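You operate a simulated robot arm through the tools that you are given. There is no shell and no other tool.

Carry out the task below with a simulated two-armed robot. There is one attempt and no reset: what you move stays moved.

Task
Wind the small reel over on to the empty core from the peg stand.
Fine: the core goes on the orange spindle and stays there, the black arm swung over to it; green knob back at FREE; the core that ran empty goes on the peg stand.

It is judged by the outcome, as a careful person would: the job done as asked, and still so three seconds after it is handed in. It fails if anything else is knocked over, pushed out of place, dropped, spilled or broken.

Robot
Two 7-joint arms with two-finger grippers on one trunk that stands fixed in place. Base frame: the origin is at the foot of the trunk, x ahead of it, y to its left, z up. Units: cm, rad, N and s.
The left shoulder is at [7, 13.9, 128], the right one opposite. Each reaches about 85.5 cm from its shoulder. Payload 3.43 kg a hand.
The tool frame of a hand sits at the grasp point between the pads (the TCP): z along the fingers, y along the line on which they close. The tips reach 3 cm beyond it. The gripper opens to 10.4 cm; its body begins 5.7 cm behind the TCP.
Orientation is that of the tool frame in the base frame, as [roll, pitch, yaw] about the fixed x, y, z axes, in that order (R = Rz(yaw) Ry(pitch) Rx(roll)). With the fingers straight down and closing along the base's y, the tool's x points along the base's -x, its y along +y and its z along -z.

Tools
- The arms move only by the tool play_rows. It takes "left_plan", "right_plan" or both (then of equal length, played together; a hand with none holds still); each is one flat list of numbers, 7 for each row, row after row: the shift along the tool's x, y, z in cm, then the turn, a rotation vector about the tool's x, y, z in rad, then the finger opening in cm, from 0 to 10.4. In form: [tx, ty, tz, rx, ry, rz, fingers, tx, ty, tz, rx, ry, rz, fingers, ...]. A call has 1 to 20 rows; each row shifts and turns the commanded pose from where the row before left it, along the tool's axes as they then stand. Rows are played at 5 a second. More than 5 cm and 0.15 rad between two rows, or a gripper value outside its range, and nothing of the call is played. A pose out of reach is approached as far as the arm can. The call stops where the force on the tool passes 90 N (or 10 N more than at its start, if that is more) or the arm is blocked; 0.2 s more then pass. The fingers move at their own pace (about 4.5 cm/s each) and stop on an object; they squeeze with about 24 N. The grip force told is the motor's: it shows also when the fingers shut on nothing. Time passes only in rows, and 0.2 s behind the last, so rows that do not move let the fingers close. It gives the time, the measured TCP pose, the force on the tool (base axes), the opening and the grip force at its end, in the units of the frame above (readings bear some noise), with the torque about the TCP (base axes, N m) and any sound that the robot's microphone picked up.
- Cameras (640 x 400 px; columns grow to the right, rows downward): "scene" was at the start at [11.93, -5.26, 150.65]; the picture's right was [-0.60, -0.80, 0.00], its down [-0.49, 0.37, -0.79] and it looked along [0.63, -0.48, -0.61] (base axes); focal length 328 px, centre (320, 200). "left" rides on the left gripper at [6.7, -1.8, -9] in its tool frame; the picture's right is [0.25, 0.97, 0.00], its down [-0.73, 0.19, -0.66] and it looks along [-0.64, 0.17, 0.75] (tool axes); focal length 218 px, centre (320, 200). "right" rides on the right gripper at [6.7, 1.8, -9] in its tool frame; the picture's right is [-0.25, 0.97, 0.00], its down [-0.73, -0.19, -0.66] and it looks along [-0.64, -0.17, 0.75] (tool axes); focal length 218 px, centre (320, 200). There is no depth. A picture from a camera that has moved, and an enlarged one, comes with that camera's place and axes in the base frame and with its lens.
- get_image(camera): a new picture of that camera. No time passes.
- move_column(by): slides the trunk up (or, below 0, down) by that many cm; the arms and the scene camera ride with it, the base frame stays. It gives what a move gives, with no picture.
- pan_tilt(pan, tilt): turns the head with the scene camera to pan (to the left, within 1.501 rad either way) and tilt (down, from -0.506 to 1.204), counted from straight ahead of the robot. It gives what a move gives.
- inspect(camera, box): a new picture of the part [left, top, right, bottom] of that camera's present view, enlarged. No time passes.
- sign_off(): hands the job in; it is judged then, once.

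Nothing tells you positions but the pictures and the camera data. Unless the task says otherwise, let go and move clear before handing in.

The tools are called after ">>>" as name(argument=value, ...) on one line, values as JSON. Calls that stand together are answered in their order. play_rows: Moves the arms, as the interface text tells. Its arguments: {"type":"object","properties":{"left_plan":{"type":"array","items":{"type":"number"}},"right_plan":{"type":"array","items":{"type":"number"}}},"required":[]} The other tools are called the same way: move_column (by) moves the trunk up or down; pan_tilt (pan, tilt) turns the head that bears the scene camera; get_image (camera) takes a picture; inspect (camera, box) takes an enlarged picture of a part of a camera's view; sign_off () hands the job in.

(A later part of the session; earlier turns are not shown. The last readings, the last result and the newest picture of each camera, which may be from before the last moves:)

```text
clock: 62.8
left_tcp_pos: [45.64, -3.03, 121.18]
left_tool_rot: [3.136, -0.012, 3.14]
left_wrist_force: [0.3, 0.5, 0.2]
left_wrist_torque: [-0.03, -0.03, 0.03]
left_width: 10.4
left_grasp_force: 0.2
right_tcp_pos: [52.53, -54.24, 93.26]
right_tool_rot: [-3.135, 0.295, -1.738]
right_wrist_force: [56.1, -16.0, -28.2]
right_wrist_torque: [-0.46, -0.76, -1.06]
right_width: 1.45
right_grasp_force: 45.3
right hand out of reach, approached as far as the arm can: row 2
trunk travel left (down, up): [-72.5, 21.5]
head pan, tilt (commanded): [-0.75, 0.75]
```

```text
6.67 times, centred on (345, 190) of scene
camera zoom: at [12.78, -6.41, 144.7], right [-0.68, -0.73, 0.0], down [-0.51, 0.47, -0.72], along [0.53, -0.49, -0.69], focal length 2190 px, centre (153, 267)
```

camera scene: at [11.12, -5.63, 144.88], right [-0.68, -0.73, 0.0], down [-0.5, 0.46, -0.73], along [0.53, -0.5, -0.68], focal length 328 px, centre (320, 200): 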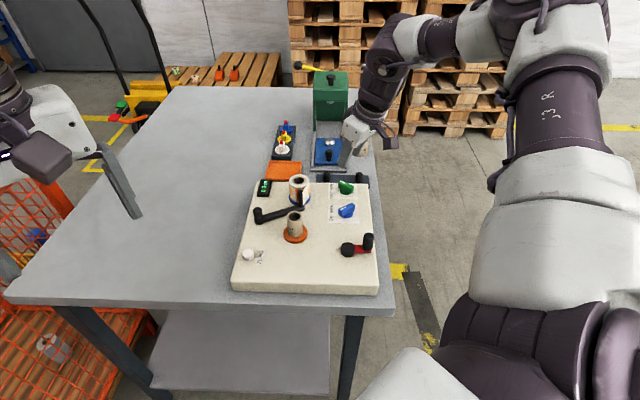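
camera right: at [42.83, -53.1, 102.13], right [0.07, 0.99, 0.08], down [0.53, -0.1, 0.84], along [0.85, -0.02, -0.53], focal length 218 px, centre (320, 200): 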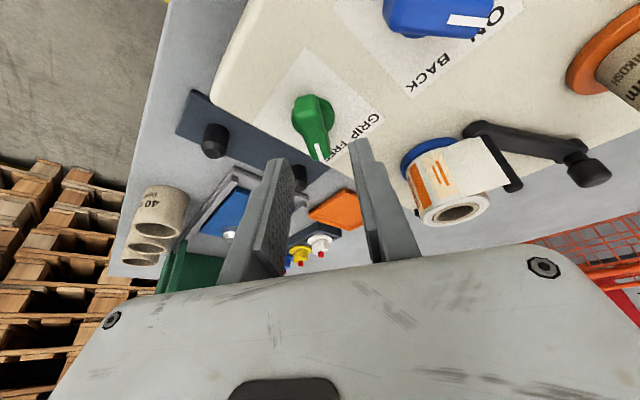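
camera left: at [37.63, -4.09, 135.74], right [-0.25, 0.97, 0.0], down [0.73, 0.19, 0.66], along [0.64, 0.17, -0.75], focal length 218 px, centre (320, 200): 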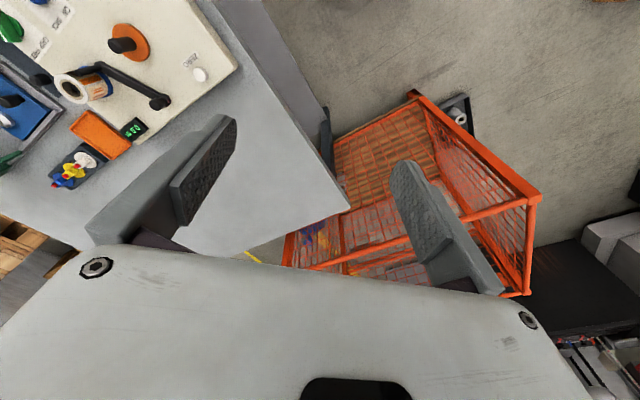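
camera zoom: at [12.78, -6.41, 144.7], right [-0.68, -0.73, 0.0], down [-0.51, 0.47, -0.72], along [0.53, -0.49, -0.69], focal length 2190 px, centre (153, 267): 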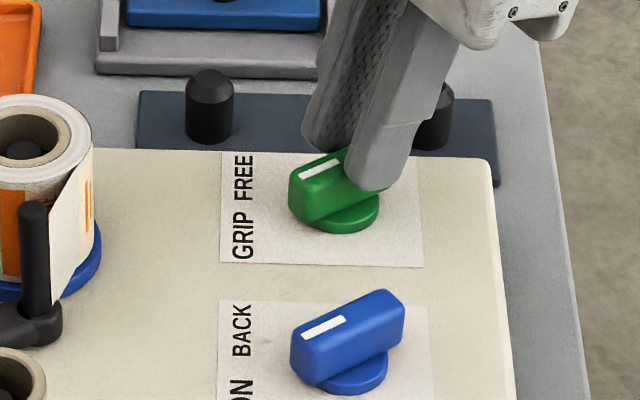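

The green knob now lines up with the blue one, so it is at GRIP. There is load on the hand, so I'll open it at once.

>>> play_rows(right_plan=[0, 0, 0, 0, 0, 0, 2.5, 0, 0, 0, 0, 0, 0, 4, 0, 0, 0, 0, 0, 0, 4])

>>> inspect(camera="scene", box=[300, 160, 390, 230])

>>> get_image(camera="right")

```text
clock: 63.5
left_tcp_pos: [44.46, -2.43, 121.73]
left_tool_rot: [3.142, -0.002, 3.142]
left_wrist_force: [0.6, -0.9, 0.1]
left_wrist_torque: [0.02, -0.05, 0.0]
left_width: 10.39
left_grasp_force: 0.0
right_tcp_pos: [51.1, -53.5, 93.87]
right_tool_rot: [3.136, 0.302, -1.738]
right_wrist_force: [8.8, 0.5, -4.3]
right_wrist_torque: [-0.09, -0.14, -0.16]
right_width: 4.65
right_grasp_force: 6.2
trunk travel left (down, up): [-72.5, 21.5]
head pan, tilt (commanded): [-0.75, 0.75]
```

```text
5.71 times, centred on (345, 195) of scene
camera zoom: at [11.23, -5.74, 144.85], right [-0.68, -0.73, 0.0], down [-0.5, 0.47, -0.73], along [0.53, -0.5, -0.68], focal length 1877 px, centre (177, 229)
```

zoom: 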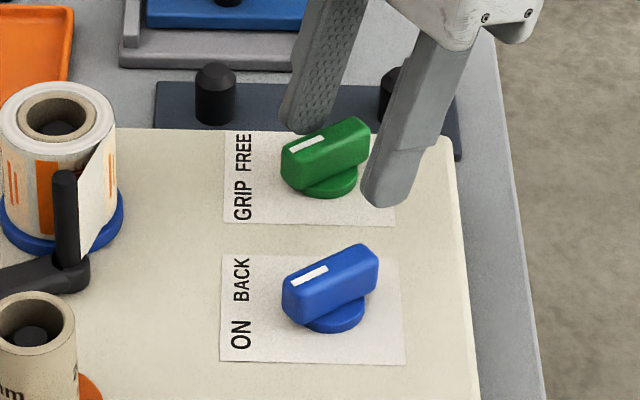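

```text
taken
camera right: at [47.84, -62.06, 100.5], right [-0.91, 0.4, 0.08], down [0.27, 0.46, 0.84], along [0.3, 0.79, -0.53], focal length 218 px, centre (320, 200)
```

right: 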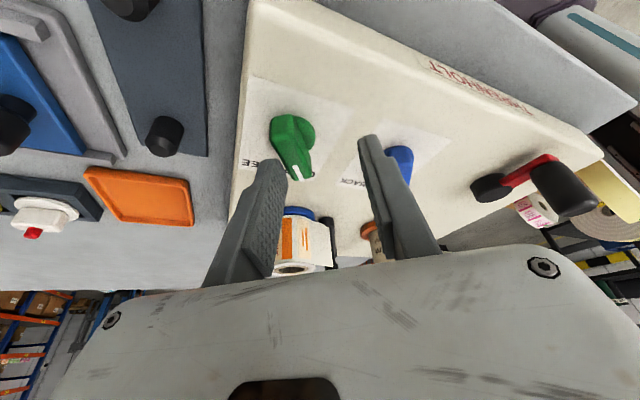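

>>> play_rows(right_plan=[-0.3, 0, -0.96, 0, 0, 0, 4.6, -0.59, 0, -1.91, 0, 0, 0, 4.6, -0.886, 0, -2.866, 0, 0, 0, 4.6, -0.886, 0, -2.866, 0, 0, 0, 4.6, 0, 0, 0, 0, 0, 0, 4.6])

>>> inspect(camera="scene", box=[230, 150, 390, 270])

```text
clock: 64.8
left_tcp_pos: [44.48, -2.44, 121.84]
left_tool_rot: [3.14, 0.0, 3.141]
left_wrist_force: [-0.2, 0.8, 1.0]
left_wrist_torque: [0.03, 0.02, -0.01]
left_width: 10.41
left_grasp_force: 0.0
right_tcp_pos: [51.14, -53.55, 102.92]
right_tool_rot: [3.139, 0.299, -1.739]
right_wrist_force: [0.8, 0.4, -0.1]
right_wrist_torque: [0.0, -0.05, 0.04]
right_width: 4.6
right_grasp_force: 0.0
trunk travel left (down, up): [-72.5, 21.5]
head pan, tilt (commanded): [-0.75, 0.75]
```

```text
3.33 times, centred on (310, 210) of scene
camera zoom: at [11.14, -5.74, 144.87], right [-0.68, -0.73, 0.0], down [-0.5, 0.47, -0.73], along [0.53, -0.5, -0.68], focal length 1095 px, centre (353, 167)
```

zoom: 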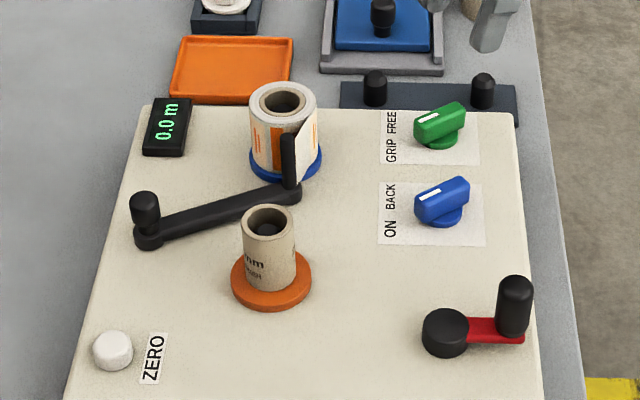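

Now back behind the black arm, to see whether GRIP has freed it.

>>> play_rows(right_plan=[0, 0, 0, 0.0434, 0, 0.1404, 3, 0, 0, 0, 0.0434, 0, 0.1404, 1, 0, 0, 0, 0.0434, 0, 0.1404, 0, 0, 0, 0, 0.0434, 0, 0.1404, 0, 0, 0, 0, 0.0434, 0, 0.1404, 0, 0, 0, 0, 0.0434, 0, 0.1404, 0, 0, 0, 0, 0.0434, 0, 0.1404, 0, 0, 0, 0, 0.0434, 0, 0.1404, 0, -2.12, 2.86, 1.28, 0, 0, 0, 0, -2.12, 2.86, 1.28, 0, 0, 0, 0, -2.12, 2.86, 1.28, 0, 0, 0, 0, -2.12, 2.86, 1.28, 0, 0, 0, 0, -2.12, 2.86, 1.28, 0, 0, 0, 0, 0, 0, 0, 0, 0, 0, 0])

>>> inspect(camera="scene", box=[230, 140, 330, 250])

```text
clock: 67.8
left_tcp_pos: [44.38, -2.49, 121.86]
left_tool_rot: [3.141, 0.001, -3.141]
left_wrist_force: [-0.9, 0.3, 0.3]
left_wrist_torque: [0.03, 0.01, -0.02]
left_width: 10.4
left_grasp_force: 0.0
right_tcp_pos: [59.32, -36.84, 100.25]
right_tool_rot: [3.139, 0.299, -2.911]
right_wrist_force: [-0.1, 0.1, -0.3]
right_wrist_torque: [0.01, -0.02, -0.01]
right_width: 0.0
right_grasp_force: 23.9
trunk travel left (down, up): [-72.5, 21.5]
head pan, tilt (commanded): [-0.75, 0.75]
```

```text
3.64 times, centred on (280, 195) of scene
camera zoom: at [11.01, -5.79, 144.88], right [-0.68, -0.73, 0.0], down [-0.5, 0.47, -0.73], along [0.54, -0.5, -0.68], focal length 1194 px, centre (466, 218)
```

zoom: 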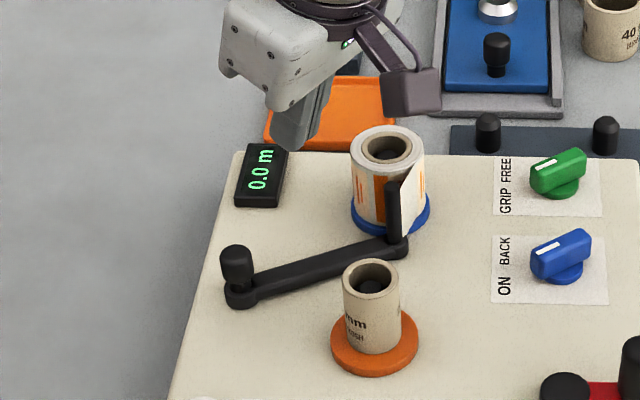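

>>> play_rows(right_plan=[0.78, 0, 2.55, 0, 0, 0, 0, 0.78, 0, 2.55, 0, 0, 0, 0, 0.76, 0, 2.5, 0, 0, 0, 0, 0, 0, 0, 0, 0, 0, 0])

>>> play_rows(right_plan=[0.4, 0.1, -0.12, 0, 0, 0, 0, 0.3, 0.1, -0.1, 0, 0, 0, 0, 0, 0, 0, 0, 0, 0, 0])

>>> inspect(camera="scene", box=[230, 150, 330, 250])

```text
clock: 68.8
left_tcp_pos: [44.4, -2.37, 121.81]
left_tool_rot: [-3.141, 0.0, -3.141]
left_wrist_force: [-0.7, 0.4, 0.8]
left_wrist_torque: [0.01, -0.03, 0.0]
left_width: 10.4
left_grasp_force: 0.1
right_tcp_pos: [59.44, -36.9, 92.29]
right_tool_rot: [-3.141, 0.3, -2.912]
right_wrist_force: [-0.3, 0.3, 0.3]
right_wrist_torque: [0.02, -0.02, 0.02]
right_width: 0.03
right_grasp_force: 24.5
trunk travel left (down, up): [-72.5, 21.5]
head pan, tilt (commanded): [-0.75, 0.75]
```

```text
clock: 69.5
left_tcp_pos: [44.49, -2.39, 121.81]
left_tool_rot: [3.141, 0.0, 3.141]
left_wrist_force: [-0.3, 0.0, -0.1]
left_wrist_torque: [0.01, 0.01, -0.01]
left_width: 10.39
left_grasp_force: 0.1
right_tcp_pos: [58.73, -36.93, 92.12]
right_tool_rot: [-3.141, 0.298, -2.914]
right_wrist_force: [-0.1, -1.0, -0.1]
right_wrist_torque: [0.02, 0.03, -0.01]
right_width: 0.03
right_grasp_force: 24.3
trunk travel left (down, up): [-72.5, 21.5]
head pan, tilt (commanded): [-0.75, 0.75]
```

```text
4.00 times, centred on (280, 200) of scene
camera zoom: at [11.12, -5.69, 144.87], right [-0.68, -0.73, 0.0], down [-0.5, 0.47, -0.73], along [0.53, -0.5, -0.68], focal length 1314 px, centre (480, 200)
```

zoom: 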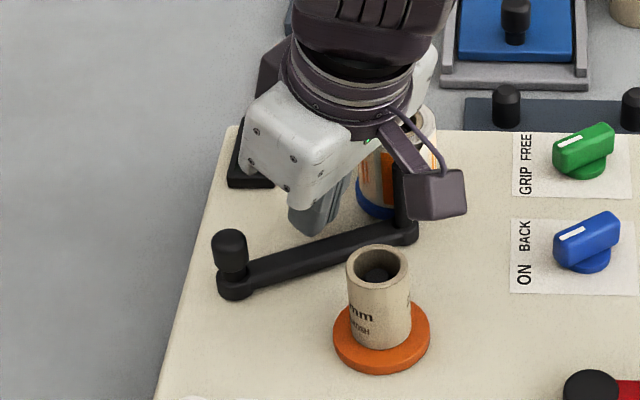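

>>> play_rows(right_plan=[0.3, 0.1, -0.09, 0, 0, 0, 0, 0.3, 0.1, -0.09, 0, 0, 0, 0, 0, 0, 0, 0, 0, 0, 0])

```text
clock: 70.3
left_tcp_pos: [44.83, -2.53, 121.52]
left_tool_rot: [3.141, -0.004, 3.141]
left_wrist_force: [0.7, -0.1, 0.2]
left_wrist_torque: [0.03, 0.0, 0.03]
left_width: 10.38
left_grasp_force: 0.1
right_tcp_pos: [58.57, -36.86, 92.33]
right_tool_rot: [-3.141, 0.306, -2.912]
right_wrist_force: [27.2, -8.6, 7.4]
right_wrist_torque: [-0.11, -0.47, -0.19]
right_width: 0.0
right_grasp_force: 23.8
trunk travel left (down, up): [-72.5, 21.5]
head pan, tilt (commanded): [-0.75, 0.75]
```

>>> play_rows(right_plan=[-0.6, -0.2, 0.18, 0, 0, 0, 0, -0.7, 0, 0.2, 0, 0, 0, 0, -0.59, 0, -1.91, 0, 0, 0, 0, -0.6, 0, -1.95, 0, 0, 0, 0, 0, 0, 0, 0, 0, 0, 0])

>>> inspect(camera="right", box=[160, 0, 480, 200])

>>> inspect(camera="left", box=[30, 20, 190, 120])

```text
clock: 71.5
left_tcp_pos: [44.48, -2.42, 121.78]
left_tool_rot: [-3.141, 0.0, -3.141]
left_wrist_force: [-0.4, 0.5, -0.3]
left_wrist_torque: [0.0, 0.0, -0.01]
left_width: 10.43
left_grasp_force: 0.1
right_tcp_pos: [59.79, -36.74, 96.44]
right_tool_rot: [3.14, 0.297, -2.914]
right_wrist_force: [0.3, -0.1, 0.4]
right_wrist_torque: [-0.02, 0.0, 0.02]
right_width: 0.0
right_grasp_force: 23.8
trunk travel left (down, up): [-72.5, 21.5]
head pan, tilt (commanded): [-0.75, 0.75]
```

```text
2.00 times, centred on (320, 100) of right
camera zoom: at [50.43, -36.98, 103.0], right [0.02, 1.0, 0.08], down [0.54, -0.07, 0.84], along [0.84, 0.03, -0.53], focal length 436 px, centre (320, 400)
```

zoom: 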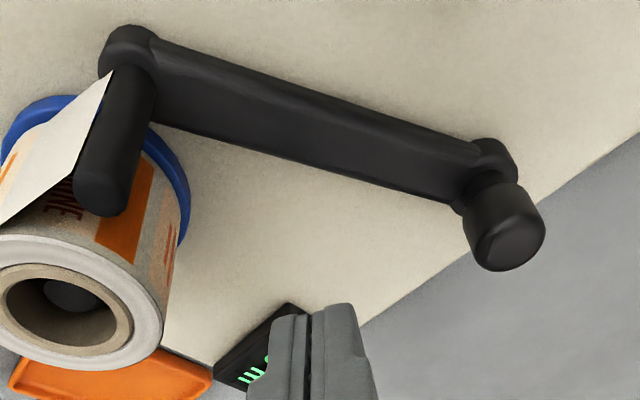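

```text
4.00 times, centred on (110, 70) of left
camera zoom: at [37.7, -4.09, 130.72], right [-0.25, 0.97, 0.0], down [0.73, 0.19, 0.66], along [0.64, 0.17, -0.75], focal length 873 px, centre (1160, 720)
```

zoom: 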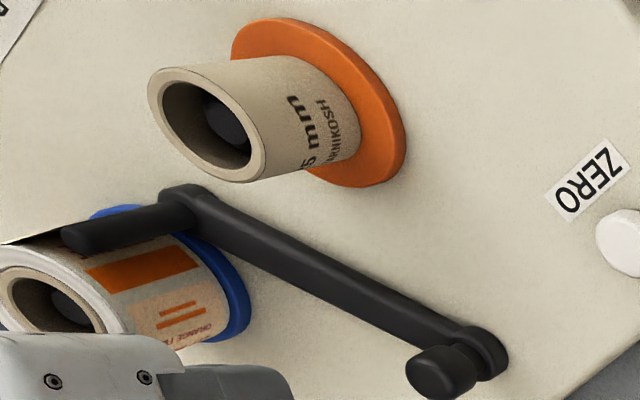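

>>> play_rows(right_plan=[2.62, 1.0, -0.81, 0, 0, 0, 0, 2.62, 1.0, -0.81, 0, 0, 0, 0, 0.62, 0, 2.0, 0, 0, 0, 0, 0, 0, 0, 0, 0, 0, 0])

>>> inspect(camera="left", box=[30, 20, 190, 120])

>>> inspect(camera="scene", box=[230, 150, 330, 250])

```text
clock: 72.5
left_tcp_pos: [44.47, -2.33, 121.88]
left_tool_rot: [-3.141, 0.0, -3.142]
left_wrist_force: [0.2, -1.4, 0.9]
left_wrist_torque: [0.0, 0.0, 0.0]
left_width: 10.37
left_grasp_force: 0.0
right_tcp_pos: [53.66, -35.84, 94.35]
right_tool_rot: [-3.142, 0.301, -2.912]
right_wrist_force: [-0.4, 0.3, 0.2]
right_wrist_torque: [0.01, 0.02, -0.01]
right_width: 0.0
right_grasp_force: 24.1
trunk travel left (down, up): [-72.5, 21.5]
head pan, tilt (commanded): [-0.75, 0.75]
```

```text
4.00 times, centred on (110, 70) of left
camera zoom: at [37.61, -4.08, 130.75], right [-0.25, 0.97, 0.0], down [0.73, 0.19, 0.66], along [0.64, 0.17, -0.75], focal length 873 px, centre (1160, 720)
```

zoom: 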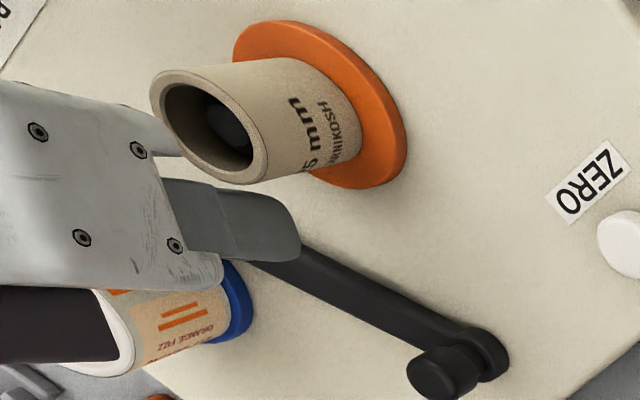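

```text
4.00 times, centred on (280, 200) of scene
camera zoom: at [11.08, -5.69, 144.88], right [-0.68, -0.73, 0.0], down [-0.5, 0.47, -0.73], along [0.53, -0.5, -0.68], focal length 1314 px, centre (480, 200)
```

zoom: 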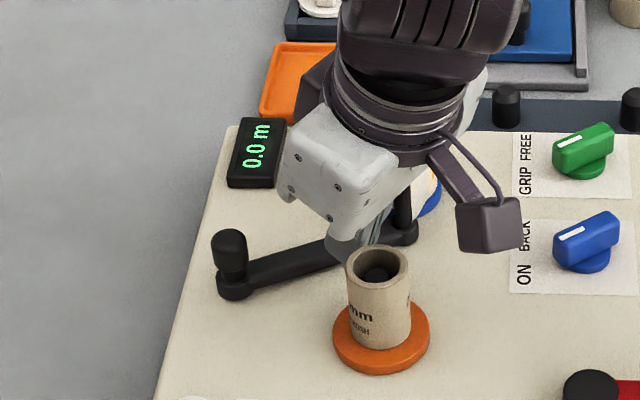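

>>> play_rows(right_plan=[0.62, 0, 2.0, 0, 0, 0, 0, -0.3, 0, 0.09, 0, 0, 0, 0, -0.3, 0, 0.09, 0, 0, 0, 0, 0, 0, 0, 0, 0, 0, 0])

>>> play_rows(right_plan=[-0.25, 0, 0.08, 0, 0, 0, 0, -0.25, 0, 0.08, 0, 0, 0, 0, 0, 0, 0, 0, 0, 0, 0])

>>> inspect(camera="left", box=[30, 20, 190, 120])

```text
clock: 73.5
left_tcp_pos: [44.45, -2.4, 121.79]
left_tool_rot: [-3.14, 0.001, 3.141]
left_wrist_force: [0.1, -0.1, -0.5]
left_wrist_torque: [0.01, 0.0, 0.03]
left_width: 10.39
left_grasp_force: 0.0
right_tcp_pos: [54.37, -35.87, 92.11]
right_tool_rot: [-3.141, 0.299, -2.913]
right_wrist_force: [0.8, 0.1, -0.6]
right_wrist_torque: [-0.01, -0.03, -0.01]
right_width: 0.0
right_grasp_force: 24.1
trunk travel left (down, up): [-72.5, 21.5]
head pan, tilt (commanded): [-0.75, 0.75]
```

```text
clock: 74.3
left_tcp_pos: [44.42, -2.43, 121.81]
left_tool_rot: [-3.141, 0.001, 3.141]
left_wrist_force: [0.0, -1.0, 0.4]
left_wrist_torque: [0.01, 0.01, 0.0]
left_width: 10.4
left_grasp_force: 0.1
right_tcp_pos: [54.87, -35.65, 92.34]
right_tool_rot: [3.141, 0.3, -2.912]
right_wrist_force: [-0.2, 0.0, -0.3]
right_wrist_torque: [0.02, -0.02, 0.03]
right_width: 0.0
right_grasp_force: 23.5
trunk travel left (down, up): [-72.5, 21.5]
head pan, tilt (commanded): [-0.75, 0.75]
```

```text
4.00 times, centred on (110, 70) of left
camera zoom: at [37.61, -4.09, 130.75], right [-0.25, 0.97, 0.0], down [0.73, 0.19, 0.66], along [0.64, 0.17, -0.75], focal length 873 px, centre (1160, 720)
```

zoom: 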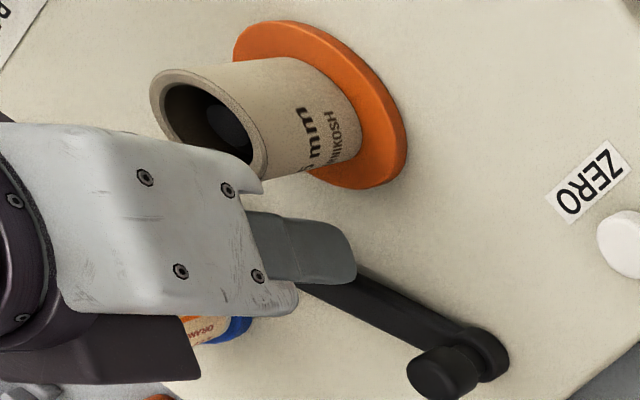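

>>> play_rows(right_plan=[-0.25, 0, 0.08, 0, 0, 0, 0, -0.25, 0, 0.08, 0, 0, 0, 0, 0, 0, 0, 0, 0, 0, 0])

>>> play_rows(right_plan=[-0.25, 0, 0.08, 0, 0, 0, 0, -0.15, 0, 0.05, 0, 0, 0, 0, 0, 0, 0, 0, 0, 0, 0])

>>> inspect(camera="scene", box=[230, 150, 330, 250])

```text
clock: 75.2
left_tcp_pos: [44.15, -2.39, 121.76]
left_tool_rot: [-3.141, 0.002, -3.14]
left_wrist_force: [-0.1, -0.2, -0.5]
left_wrist_torque: [0.03, 0.02, -0.02]
left_width: 10.39
left_grasp_force: 0.0
right_tcp_pos: [55.24, -35.62, 92.19]
right_tool_rot: [3.141, 0.3, -2.913]
right_wrist_force: [-6.0, -1.9, 6.6]
right_wrist_torque: [-0.09, 0.07, -0.07]
right_width: 0.01
right_grasp_force: 23.9
trunk travel left (down, up): [-72.5, 21.5]
head pan, tilt (commanded): [-0.75, 0.75]
```

```text
clock: 76.0
left_tcp_pos: [44.01, -2.34, 121.94]
left_tool_rot: [-3.141, 0.002, 3.141]
left_wrist_force: [0.0, -0.5, -0.6]
left_wrist_torque: [0.0, 0.01, 0.03]
left_width: 10.39
left_grasp_force: 0.1
right_tcp_pos: [55.43, -35.52, 92.32]
right_tool_rot: [-3.138, 0.302, -2.913]
right_wrist_force: [-12.4, -3.5, 13.4]
right_wrist_torque: [-0.17, 0.19, -0.15]
right_width: 0.03
right_grasp_force: 23.8
trunk travel left (down, up): [-72.5, 21.5]
head pan, tilt (commanded): [-0.75, 0.75]
```

```text
4.00 times, centred on (280, 200) of scene
camera zoom: at [10.64, -5.64, 144.92], right [-0.68, -0.73, 0.0], down [-0.5, 0.47, -0.73], along [0.54, -0.5, -0.68], focal length 1314 px, centre (480, 200)
```

zoom: 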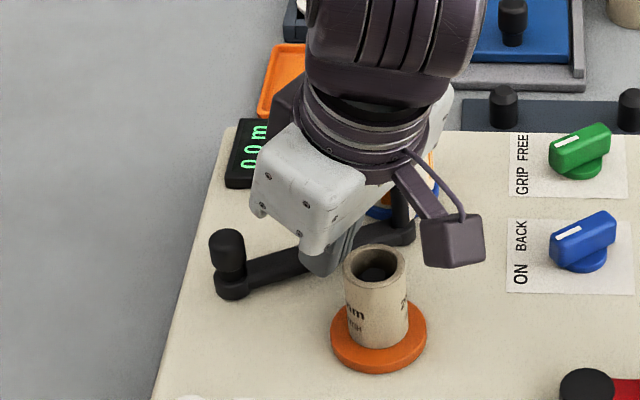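

The arm is rigid both ways, so it is locked. The blue ON/BACK switch may be what holds it on, so I'll back away and look at that knob.

>>> play_rows(right_plan=[0.7, 0, -0.2, 0, 0, 0, 0, 0.3, 0, -0.1, 0, 0, 0, 0, -0.886, 0, -2.866, 0, 0, 0, 0, -0.886, 0, -2.866, 0, 0, 0, 0, -0.886, 0, -2.866, 0, 0, 0, 2, 0, 0, 0, 0, 0, 0, 4])

>>> inspect(camera="right", box=[0, 0, 320, 200])

>>> inspect(camera="scene", box=[320, 180, 380, 230])

```text
clock: 77.3
left_tcp_pos: [44.38, -2.43, 121.75]
left_tool_rot: [-3.141, 0.001, -3.141]
left_wrist_force: [-0.3, 0.0, 0.1]
left_wrist_torque: [0.03, 0.0, -0.02]
left_width: 10.38
left_grasp_force: 0.1
right_tcp_pos: [54.6, -35.46, 101.21]
right_tool_rot: [3.14, 0.299, -2.914]
right_wrist_force: [0.3, -0.2, 0.3]
right_wrist_torque: [0.0, -0.01, -0.02]
right_width: 4.01
right_grasp_force: 0.0
trunk travel left (down, up): [-72.5, 21.5]
head pan, tilt (commanded): [-0.75, 0.75]
```

```text
2.00 times, centred on (160, 100) of right
camera zoom: at [45.35, -35.77, 107.69], right [0.02, 1.0, 0.08], down [0.53, -0.07, 0.84], along [0.85, 0.03, -0.53], focal length 436 px, centre (640, 400)
```

zoom: 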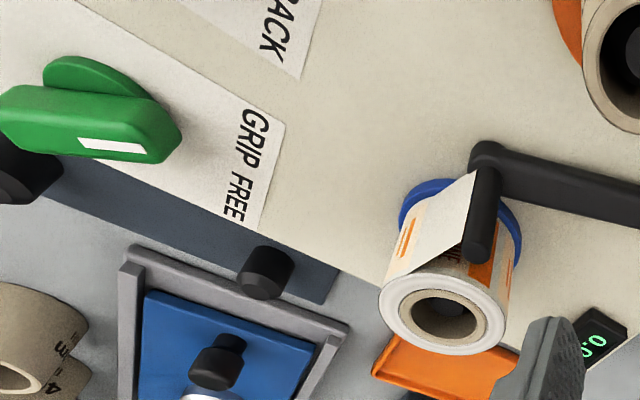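

```text
8.00 times, centred on (350, 205) of scene
camera zoom: at [11.14, -5.73, 144.87], right [-0.68, -0.73, 0.0], down [-0.5, 0.47, -0.73], along [0.53, -0.5, -0.68], focal length 2628 px, centre (80, 160)
```

zoom: 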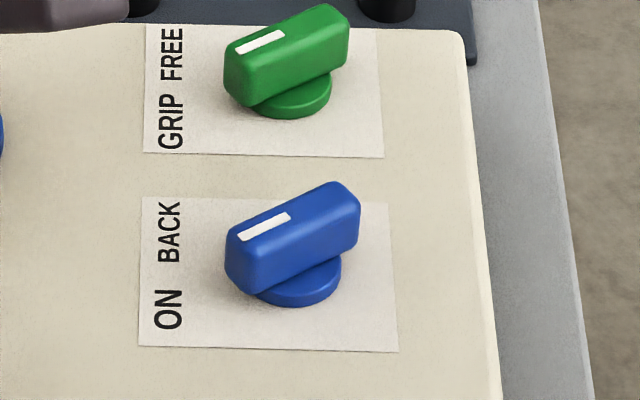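

>>> play_rows(right_plan=[0, 0, -1, -0.0417, 0, -0.1347, 4, 0, 0, 0, -0.0417, 0, -0.1347, 4, 0, 0, 0, -0.0417, 0, -0.1347, 4, 0, 0, 0, -0.0417, 0, -0.1347, 4, 0, 0, 0, -0.0417, 0, -0.1347, 4, 0, 0, 0, -0.0417, 0, -0.1347, 4, 0, 0, 0, -0.0417, 0, -0.1347, 4, 0, 0, 0, -0.0417, 0, -0.1347, 4, 3.38, 1.32, -1.0, 0, 0, 0, 4, 3.38, 1.32, -1.0, 0, 0, 0, 4, 3.38, 1.32, -1.0, 0, 0, 0, 4, 3.38, 1.32, -1.0, 0, 0, 0, 4, 0, 0, 0, 0, 0, 0, 4])

>>> get_image(camera="right")

>>> inspect(camera="scene", box=[300, 140, 400, 240])

```text
clock: 80.2
left_tcp_pos: [44.53, -2.35, 121.75]
left_tool_rot: [3.141, 0.0, 3.14]
left_wrist_force: [0.0, -0.1, -0.2]
left_wrist_torque: [0.01, 0.0, 0.0]
left_width: 10.38
left_grasp_force: 0.3
right_tcp_pos: [46.44, -48.2, 101.88]
right_tool_rot: [3.14, 0.301, -1.784]
right_wrist_force: [-0.6, 0.8, 1.0]
right_wrist_torque: [0.0, 0.04, 0.04]
right_width: 4.0
right_grasp_force: 0.1
trunk travel left (down, up): [-72.5, 21.5]
head pan, tilt (commanded): [-0.75, 0.75]
```

```text
taken
camera right: at [42.72, -56.65, 108.45], right [-0.89, 0.44, 0.08], down [0.29, 0.45, 0.84], along [0.34, 0.78, -0.53], focal length 218 px, centre (320, 200)
```

right: 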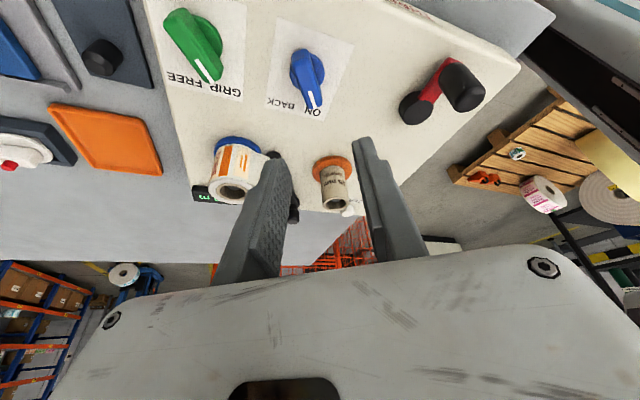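

```text
4.00 times, centred on (350, 190) of scene
camera zoom: at [11.14, -5.63, 144.87], right [-0.68, -0.73, 0.0], down [-0.5, 0.46, -0.73], along [0.53, -0.5, -0.68], focal length 1314 px, centre (200, 240)
```

zoom: 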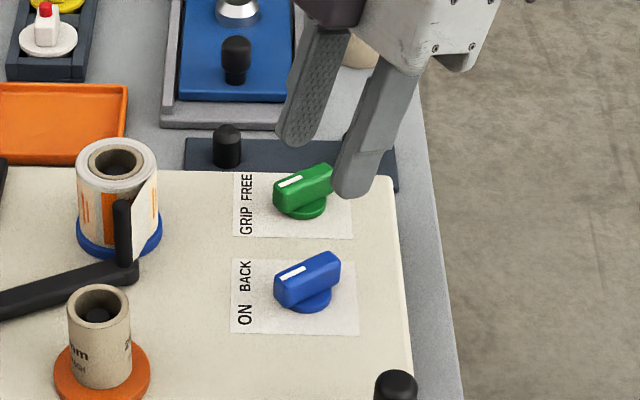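

>>> inspect(camera="right", box=[250, 30, 370, 130])

```text
4.00 times, centred on (310, 80) of right
camera zoom: at [42.72, -56.65, 108.45], right [-0.89, 0.44, 0.08], down [0.29, 0.45, 0.84], along [0.34, 0.78, -0.53], focal length 873 px, centre (360, 680)
```

zoom: 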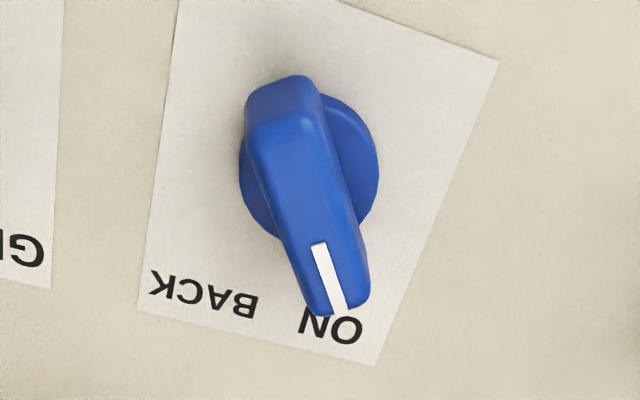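

>>> play_rows(right_plan=[0.85, -0.03, 2.74, 0, 0, 0, 3.6, 0.85, -0.03, 2.74, 0, 0, 0, 3.6, 0.5, -0.03, 1.6, 0, 0, 0, 3.6, 0, 0, 0, 0, 0, 0, 3.6])

>>> inspect(camera="right", box=[240, 80, 400, 220])

```text
clock: 81.2
left_tcp_pos: [44.48, -2.28, 121.8]
left_tool_rot: [-3.141, 0.0, -3.141]
left_wrist_force: [-0.1, 0.7, -0.1]
left_wrist_torque: [0.08, -0.02, -0.03]
left_width: 10.4
left_grasp_force: 0.1
right_tcp_pos: [46.11, -48.33, 94.48]
right_tool_rot: [-3.139, 0.3, -1.784]
right_wrist_force: [0.1, 0.0, -0.3]
right_wrist_torque: [-0.02, -0.03, -0.02]
right_width: 3.6
right_grasp_force: 0.0
trunk travel left (down, up): [-72.5, 21.5]
head pan, tilt (commanded): [-0.75, 0.75]
```

```text
2.86 times, centred on (320, 150) of right
camera zoom: at [42.45, -56.75, 101.11], right [-0.89, 0.44, 0.08], down [0.29, 0.45, 0.84], along [0.34, 0.78, -0.53], focal length 624 px, centre (320, 343)
```

zoom: 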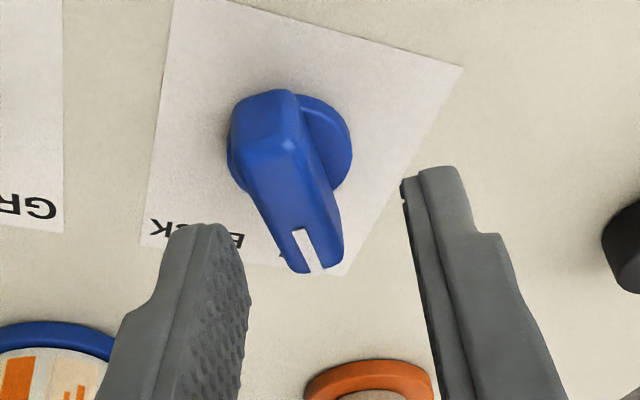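

>>> play_rows(right_plan=[0.3, -0.28, 1.15, 0, 0, 0, 3.6, 0, 0, 0, 0, 0, 0, 2.4, 0, 0, 0, 0, 0, 0, 0.8, 0, 0, 0, 0, 0, 0, 0.8, 0, 0, 0, 0, 0, 0, 0.8])

>>> inspect(camera="right", box=[240, 80, 400, 220])

```text
clock: 82.3
left_tcp_pos: [44.49, -2.52, 121.73]
left_tool_rot: [-3.141, -0.003, -3.141]
left_wrist_force: [-0.1, -0.3, -0.3]
left_wrist_torque: [-0.01, -0.02, 0.0]
left_width: 10.39
left_grasp_force: 0.1
right_tcp_pos: [46.69, -48.34, 93.46]
right_tool_rot: [3.141, 0.302, -1.784]
right_wrist_force: [5.8, -2.8, 0.3]
right_wrist_torque: [-0.18, -0.21, -0.02]
right_width: 1.48
right_grasp_force: 45.2
trunk travel left (down, up): [-72.5, 21.5]
head pan, tilt (commanded): [-0.75, 0.75]
```

```text
2.86 times, centred on (320, 150) of right
camera zoom: at [43.03, -56.73, 99.94], right [-0.89, 0.44, 0.07], down [0.29, 0.45, 0.84], along [0.34, 0.78, -0.53], focal length 624 px, centre (320, 343)
```

zoom: 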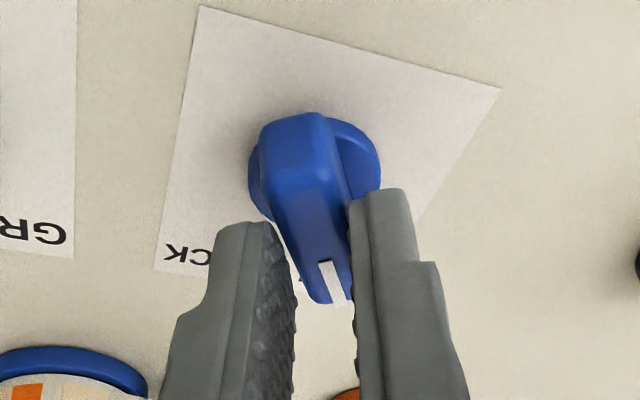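

>>> play_rows(right_plan=[0.008, 0.115, 0, 0.0414, 0, 0.1338, 0.8, 0.008, 0.115, 0, 0.0414, 0, 0.1338, 0.8, 0.008, 0.115, 0, 0.0414, 0, 0.1338, 0.8, 0.008, 0.115, 0, 0.0414, 0, 0.1338, 0.8, 0, 0, 0, 0, 0, 0, 0.8])

>>> play_rows(right_plan=[0.008, 0.115, 0, 0.0414, 0, 0.1338, 0.8, 0.008, 0.115, 0, 0.0414, 0, 0.1338, 0.8, 0.008, 0.115, 0, 0.0414, 0, 0.1338, 0.8, 0.008, 0.115, 0, 0.0414, 0, 0.1338, 0.8, 0, 0, 0, 0, 0, 0, 0.8])

>>> inspect(camera="right", box=[200, 60, 440, 220])

>>> inspect(camera="scene", box=[230, 150, 400, 270])

```text
clock: 83.5
left_tcp_pos: [44.48, -2.37, 121.8]
left_tool_rot: [-3.14, 0.001, 3.142]
left_wrist_force: [-0.8, 0.6, 0.2]
left_wrist_torque: [0.01, 0.0, -0.01]
left_width: 10.42
left_grasp_force: 0.0
right_tcp_pos: [46.39, -48.09, 93.36]
right_tool_rot: [-3.137, 0.302, -2.346]
right_wrist_force: [10.3, -3.7, 16.4]
right_wrist_torque: [-0.5, 0.19, -0.09]
right_width: 1.46
right_grasp_force: 45.6
trunk travel left (down, up): [-72.5, 21.5]
head pan, tilt (commanded): [-0.75, 0.75]
```

```text
clock: 84.8
left_tcp_pos: [44.52, -2.33, 121.85]
left_tool_rot: [-3.14, -0.001, 3.141]
left_wrist_force: [0.0, 0.1, -0.1]
left_wrist_torque: [0.02, 0.0, 0.04]
left_width: 10.4
left_grasp_force: 0.1
right_tcp_pos: [46.23, -47.83, 93.47]
right_tool_rot: [3.142, 0.302, -2.906]
right_wrist_force: [18.3, -6.0, 19.3]
right_wrist_torque: [-0.31, 0.18, -0.12]
right_width: 1.46
right_grasp_force: 44.8
trunk travel left (down, up): [-72.5, 21.5]
head pan, tilt (commanded): [-0.75, 0.75]
```

```text
2.50 times, centred on (320, 140) of right
camera zoom: at [36.86, -48.09, 99.92], right [0.01, 1.0, 0.07], down [0.53, -0.07, 0.84], along [0.85, 0.03, -0.53], focal length 546 px, centre (320, 350)
```

zoom: 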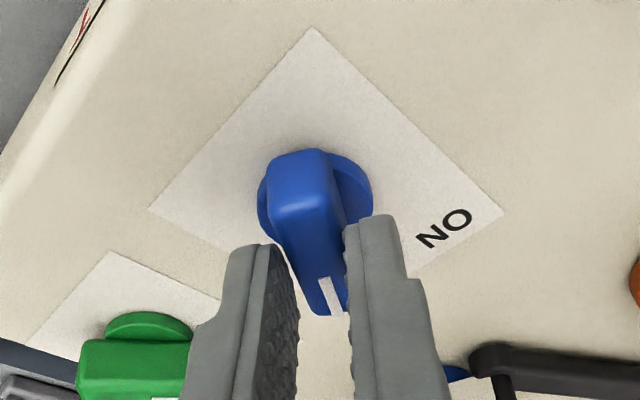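

```text
3.33 times, centred on (315, 210) of scene
camera zoom: at [11.25, -5.56, 144.88], right [-0.68, -0.73, 0.0], down [-0.5, 0.46, -0.73], along [0.53, -0.5, -0.68], focal length 1095 px, centre (337, 167)
```

zoom: 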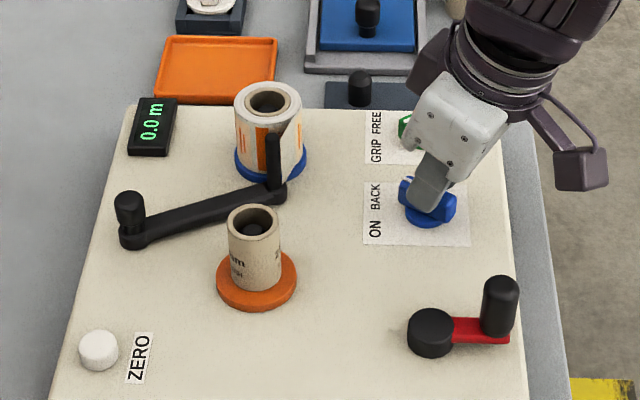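

>>> play_rows(right_plan=[0.1, 0.08, -0.05, 0.03, 0, 0.1, 0.8, 0, 0, 0, 0, 0, 0, 0.8, 0, 0, 0, 0, 0, 0, 2.4, 0, 0, 0, 0, 0, 0, 3.8, 0, 0, 0, 0, 0, 0, 3.8, -0.59, 0, -1.91, 0, 0, 0, 3.8, -0.886, 0, -2.866, 0, 0, 0, 3.8, -0.886, 0, -2.866, 0, 0, 0, 3.8, 0, 0, 0, 0, 0, 0, 2])

>>> inspect(camera="right", box=[160, 0, 480, 200])

```text
clock: 86.8
left_tcp_pos: [44.44, -2.47, 121.78]
left_tool_rot: [3.141, 0.001, 3.141]
left_wrist_force: [-0.4, 0.0, 0.3]
left_wrist_torque: [0.01, -0.01, -0.04]
left_width: 10.42
left_grasp_force: 0.0
right_tcp_pos: [45.8, -48.04, 101.36]
right_tool_rot: [3.139, 0.297, -3.012]
right_wrist_force: [0.1, 0.3, 0.0]
right_wrist_torque: [-0.01, -0.01, 0.02]
right_width: 1.99
right_grasp_force: 0.1
trunk travel left (down, up): [-72.5, 21.5]
head pan, tilt (commanded): [-0.75, 0.75]
```

```text
2.00 times, centred on (320, 100) of right
camera zoom: at [36.5, -47.45, 107.96], right [0.11, 0.99, 0.08], down [0.53, -0.12, 0.84], along [0.84, -0.05, -0.53], focal length 436 px, centre (320, 400)
```

zoom: 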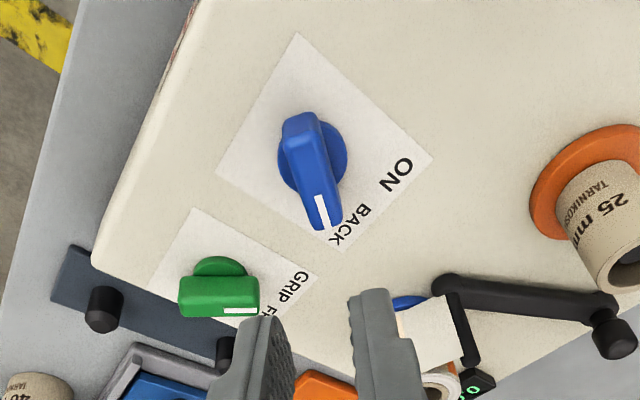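

>>> play_rows(right_plan=[-2.76, 1.85, 1.1, 0, 0, 0, 0, -2.76, 1.85, 1.1, 0, 0, 0, 0, -2.76, 1.85, 1.1, 0, 0, 0, 0, -2.76, 1.85, 1.1, 0, 0, 0, 0, -2.76, 1.85, 1.1, 0, 0, 0, 0, 0.78, 0, 2.53, 0, 0, 0, 0, 0.78, 0, 2.53, 0, 0, 0, 0, 0.78, 0, 2.5, 0, 0, 0, 0, 0, 0, 0, 0, 0, 0, 0])

>>> inspect(camera="scene", box=[230, 150, 330, 250])

```text
clock: 88.8
left_tcp_pos: [44.27, -2.39, 121.84]
left_tool_rot: [3.141, -0.001, -3.14]
left_wrist_force: [-0.5, 0.8, 0.6]
left_wrist_torque: [-0.02, -0.01, -0.02]
left_width: 10.39
left_grasp_force: 0.0
right_tcp_pos: [59.42, -36.75, 92.0]
right_tool_rot: [3.14, 0.3, -3.009]
right_wrist_force: [0.3, -0.1, 0.3]
right_wrist_torque: [0.05, -0.02, 0.0]
right_width: 0.04
right_grasp_force: 23.7
trunk travel left (down, up): [-72.5, 21.5]
head pan, tilt (commanded): [-0.75, 0.75]
```

```text
4.00 times, centred on (280, 200) of scene
camera zoom: at [11.04, -5.7, 144.88], right [-0.68, -0.73, 0.0], down [-0.5, 0.47, -0.73], along [0.54, -0.5, -0.68], focal length 1314 px, centre (480, 200)
```

zoom: 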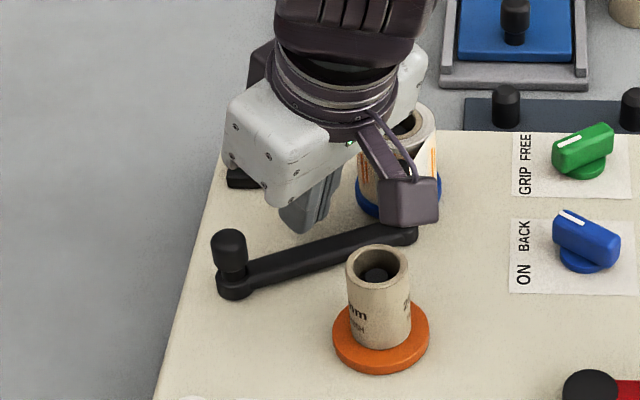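

>>> play_rows(right_plan=[0.4, 0.1, -0.12, 0, 0, 0, 0, 0.3, 0.1, -0.1, 0, 0, 0, 0, 0.3, 0.1, -0.09, 0, 0, 0, 0, 0.2, 0.1, -0.06, 0, 0, 0, 0, 0, 0, 0, 0, 0, 0, 0])

>>> inspect(camera="scene", box=[230, 150, 330, 250])

```text
clock: 90.0
left_tcp_pos: [44.99, -2.51, 121.56]
left_tool_rot: [3.14, -0.004, -3.141]
left_wrist_force: [-0.3, -0.2, 0.2]
left_wrist_torque: [0.0, 0.02, 0.04]
left_width: 10.41
left_grasp_force: 0.1
right_tcp_pos: [58.78, -36.51, 92.28]
right_tool_rot: [3.14, 0.305, -3.011]
right_wrist_force: [27.5, -7.2, 7.0]
right_wrist_torque: [-0.07, -0.5, -0.21]
right_width: 0.01
right_grasp_force: 24.0
trunk travel left (down, up): [-72.5, 21.5]
head pan, tilt (commanded): [-0.75, 0.75]
```

```text
4.00 times, centred on (280, 200) of scene
camera zoom: at [11.65, -5.79, 144.84], right [-0.68, -0.73, 0.0], down [-0.5, 0.47, -0.73], along [0.53, -0.5, -0.68], focal length 1314 px, centre (480, 200)
```

zoom: 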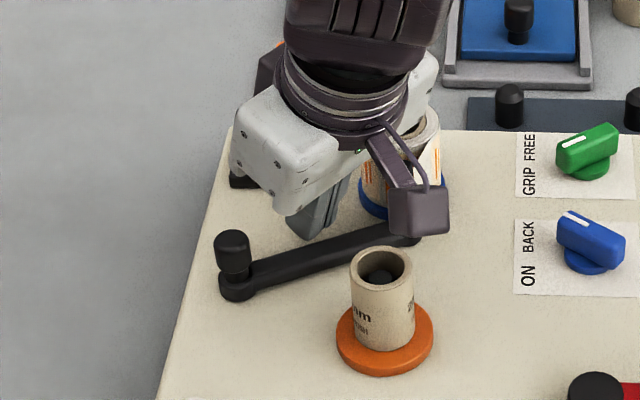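

Still locked with blue at BACK. Before trying more, I'll back off and photograph both ends of the arm from close by to find how it is held.

>>> play_rows(right_plan=[-0.6, -0.2, 0.18, 0, 0, 0, 0, -0.7, -0.1, 0.2, 0, 0, 0, 0, -0.886, 0, -2.866, 0, 0, 0, 0, -0.6, 0, -1.95, 0, 0, 0, 0, 3.0, -1.5, -2.0, 0, 0, 0, 0, 3.0, -1.5, -1.0, 0, 0, 0, 0, 3.0, -1.5, 0, 0, 0, 0, 0, 0, 0, 0, 0, 0, 0, 0])

>>> get_image(camera="right")

>>> inspect(camera="right", box=[200, 60, 440, 200])

```text
clock: 91.8
left_tcp_pos: [44.46, -2.34, 121.69]
left_tool_rot: [3.141, -0.001, 3.14]
left_wrist_force: [0.0, -0.7, -0.2]
left_wrist_torque: [0.01, 0.01, 0.01]
left_width: 10.39
left_grasp_force: 0.0
right_tcp_pos: [50.53, -42.5, 97.46]
right_tool_rot: [3.139, 0.298, -3.011]
right_wrist_force: [1.0, 0.1, 0.6]
right_wrist_torque: [0.05, -0.03, -0.04]
right_width: 0.0
right_grasp_force: 24.3
trunk travel left (down, up): [-72.5, 21.5]
head pan, tilt (commanded): [-0.75, 0.75]
```

```text
taken
camera right: at [41.31, -41.88, 103.96], right [0.11, 0.99, 0.08], down [0.52, -0.12, 0.84], along [0.84, -0.05, -0.53], focal length 218 px, centre (320, 200)
```

right: 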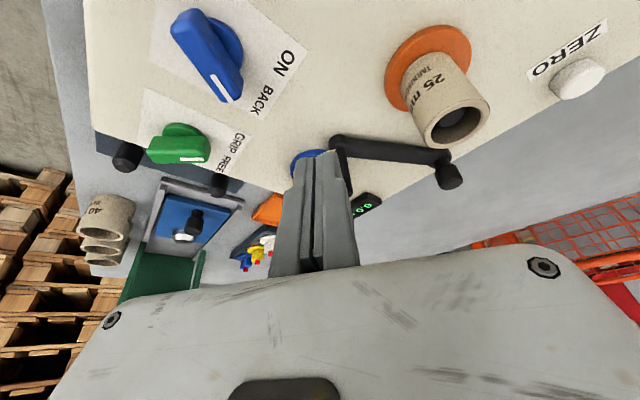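

```text
2.67 times, centred on (320, 130) of right
camera zoom: at [41.31, -41.88, 103.96], right [0.11, 0.99, 0.08], down [0.52, -0.12, 0.84], along [0.84, -0.05, -0.53], focal length 582 px, centre (320, 387)
```

zoom: 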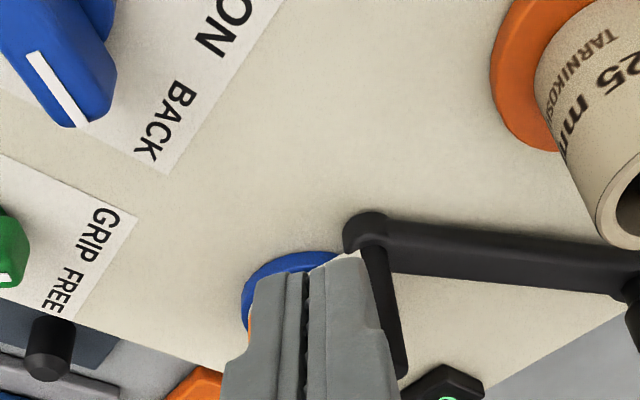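

>>> play_rows(right_plan=[-2.3, 2.61, 0.19, 0, 0, 0, 4.5, -2.3, 2.61, 0.19, 0, 0, 0, 4.5, -2.3, 2.61, 0.19, 0, 0, 0, 4.5, -2.3, 2.61, 0.19, 0, 0, 0, 4.5, 0, 0, 0, 0, 0, 0, 4.5])

>>> inspect(camera="right", box=[220, 40, 420, 180])

```text
clock: 93.0
left_tcp_pos: [44.33, -2.47, 121.78]
left_tool_rot: [-3.14, 0.001, 3.141]
left_wrist_force: [0.3, -1.1, 0.0]
left_wrist_torque: [-0.02, 0.01, 0.0]
left_width: 10.39
left_grasp_force: 0.0
right_tcp_pos: [58.0, -30.76, 99.27]
right_tool_rot: [3.139, 0.298, -3.011]
right_wrist_force: [0.2, 0.8, 0.2]
right_wrist_torque: [0.04, 0.02, -0.02]
right_width: 4.5
right_grasp_force: 0.0
trunk travel left (down, up): [-72.5, 21.5]
head pan, tilt (commanded): [-0.75, 0.75]
```

```text
2.86 times, centred on (320, 110) of right
camera zoom: at [48.77, -30.21, 105.93], right [0.11, 0.99, 0.08], down [0.52, -0.12, 0.84], along [0.84, -0.05, -0.53], focal length 624 px, centre (320, 457)
```

zoom: 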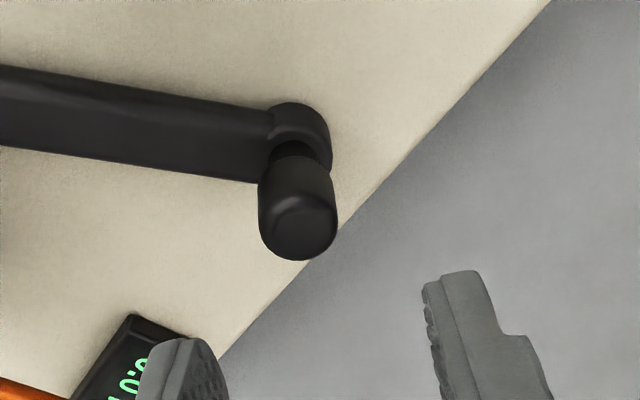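

>>> play_rows(right_plan=[0.74, -0.14, 2.68, 0, 0, 0, 4.5, 0.74, -0.14, 2.68, 0, 0, 0, 4.5, 0, 0, 0, 0, 0, 0, 4.5])

>>> inspect(camera="right", box=[240, 90, 400, 230])

>>> inspect(camera="left", box=[80, 60, 180, 130])

```text
clock: 93.8
left_tcp_pos: [44.41, -2.42, 121.87]
left_tool_rot: [3.141, 0.0, -3.141]
left_wrist_force: [-0.3, -0.3, -0.5]
left_wrist_torque: [0.01, 0.02, -0.01]
left_width: 10.38
left_grasp_force: 0.1
right_tcp_pos: [58.35, -31.26, 93.89]
right_tool_rot: [3.139, 0.301, -3.01]
right_wrist_force: [0.6, 0.1, 0.8]
right_wrist_torque: [-0.01, 0.0, -0.01]
right_width: 4.49
right_grasp_force: 0.1
trunk travel left (down, up): [-72.5, 21.5]
head pan, tilt (commanded): [-0.75, 0.75]
```

```text
2.86 times, centred on (320, 160) of right
camera zoom: at [49.06, -30.56, 100.6], right [0.11, 0.99, 0.08], down [0.52, -0.12, 0.84], along [0.84, -0.05, -0.53], focal length 624 px, centre (320, 314)
```

zoom: 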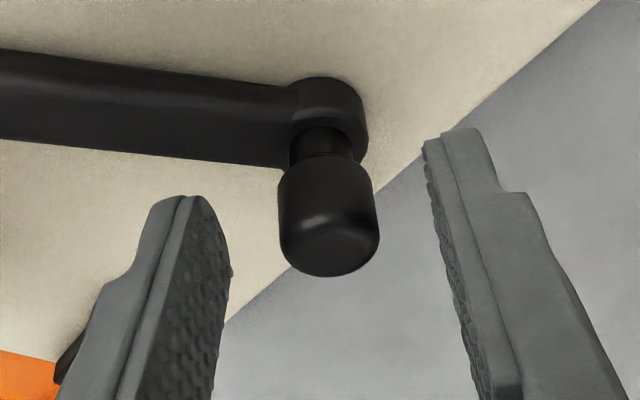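

```text
5.71 times, centred on (130, 95) of left
camera zoom: at [37.55, -4.05, 130.77], right [-0.25, 0.97, 0.0], down [0.73, 0.19, 0.66], along [0.64, 0.17, -0.75], focal length 1247 px, centre (1406, 800)
```

zoom: 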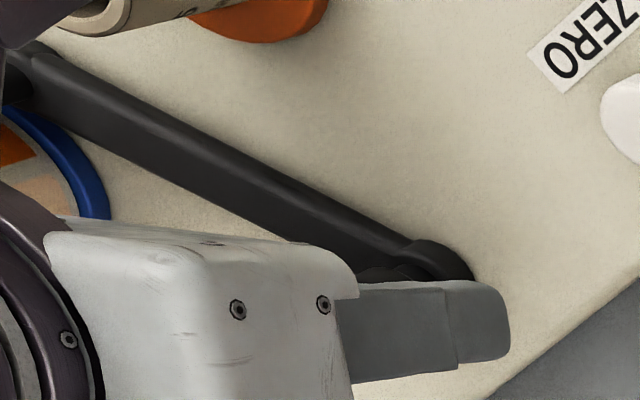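

>>> play_rows(right_plan=[0.25, 0.1, 0.1, 0, 0, 0, 4.0, 0, 0, 0, 0, 0, 0, 2.5, 0, 0, 0, 0, 0, 0, 0.5, 0, 0, 0, 0, 0, 0, 0.5, 0, 0, 0, 0, 0, 0, 0.5])

>>> play_rows(right_plan=[-0.09, 0, -0.287, 0, 0, 0, 0.5, -0.09, 0, -0.287, 0, 0, 0, 0.5, -0.09, 0, -0.287, 0, 0, 0, 0.5, 0, 0, 0, 0, 0, 0, 0.5])

>>> inspect(camera="right", box=[240, 90, 400, 230])

```text
clock: 95.0
left_tcp_pos: [44.43, -2.41, 121.8]
left_tool_rot: [-3.141, 0.0, 3.141]
left_wrist_force: [1.1, -1.0, -1.0]
left_wrist_torque: [0.0, 0.01, 0.01]
left_width: 10.39
left_grasp_force: 0.0
right_tcp_pos: [58.06, -31.01, 93.81]
right_tool_rot: [-3.141, 0.298, -3.009]
right_wrist_force: [-1.3, 3.1, -3.6]
right_wrist_torque: [0.13, -0.25, -0.11]
right_width: 1.95
right_grasp_force: 45.4
trunk travel left (down, up): [-72.5, 21.5]
head pan, tilt (commanded): [-0.75, 0.75]
```

```text
clock: 96.0
left_tcp_pos: [44.48, -2.35, 121.81]
left_tool_rot: [3.141, 0.001, 3.141]
left_wrist_force: [0.8, 0.4, 0.0]
left_wrist_torque: [0.01, 0.01, -0.01]
left_width: 10.38
left_grasp_force: 0.2
right_tcp_pos: [58.31, -30.96, 94.93]
right_tool_rot: [3.139, 0.302, -3.01]
right_wrist_force: [-2.4, 1.0, -3.7]
right_wrist_torque: [0.08, -0.62, -0.1]
right_width: 1.83
right_grasp_force: 34.1
trunk travel left (down, up): [-72.5, 21.5]
head pan, tilt (commanded): [-0.75, 0.75]
```

```text
2.86 times, centred on (320, 160) of right
camera zoom: at [48.95, -30.4, 101.4], right [0.11, 0.99, 0.08], down [0.52, -0.12, 0.84], along [0.85, -0.06, -0.53], focal length 624 px, centre (320, 314)
```

zoom: 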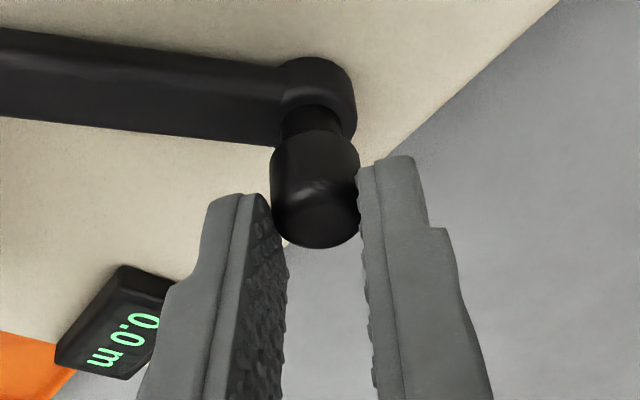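

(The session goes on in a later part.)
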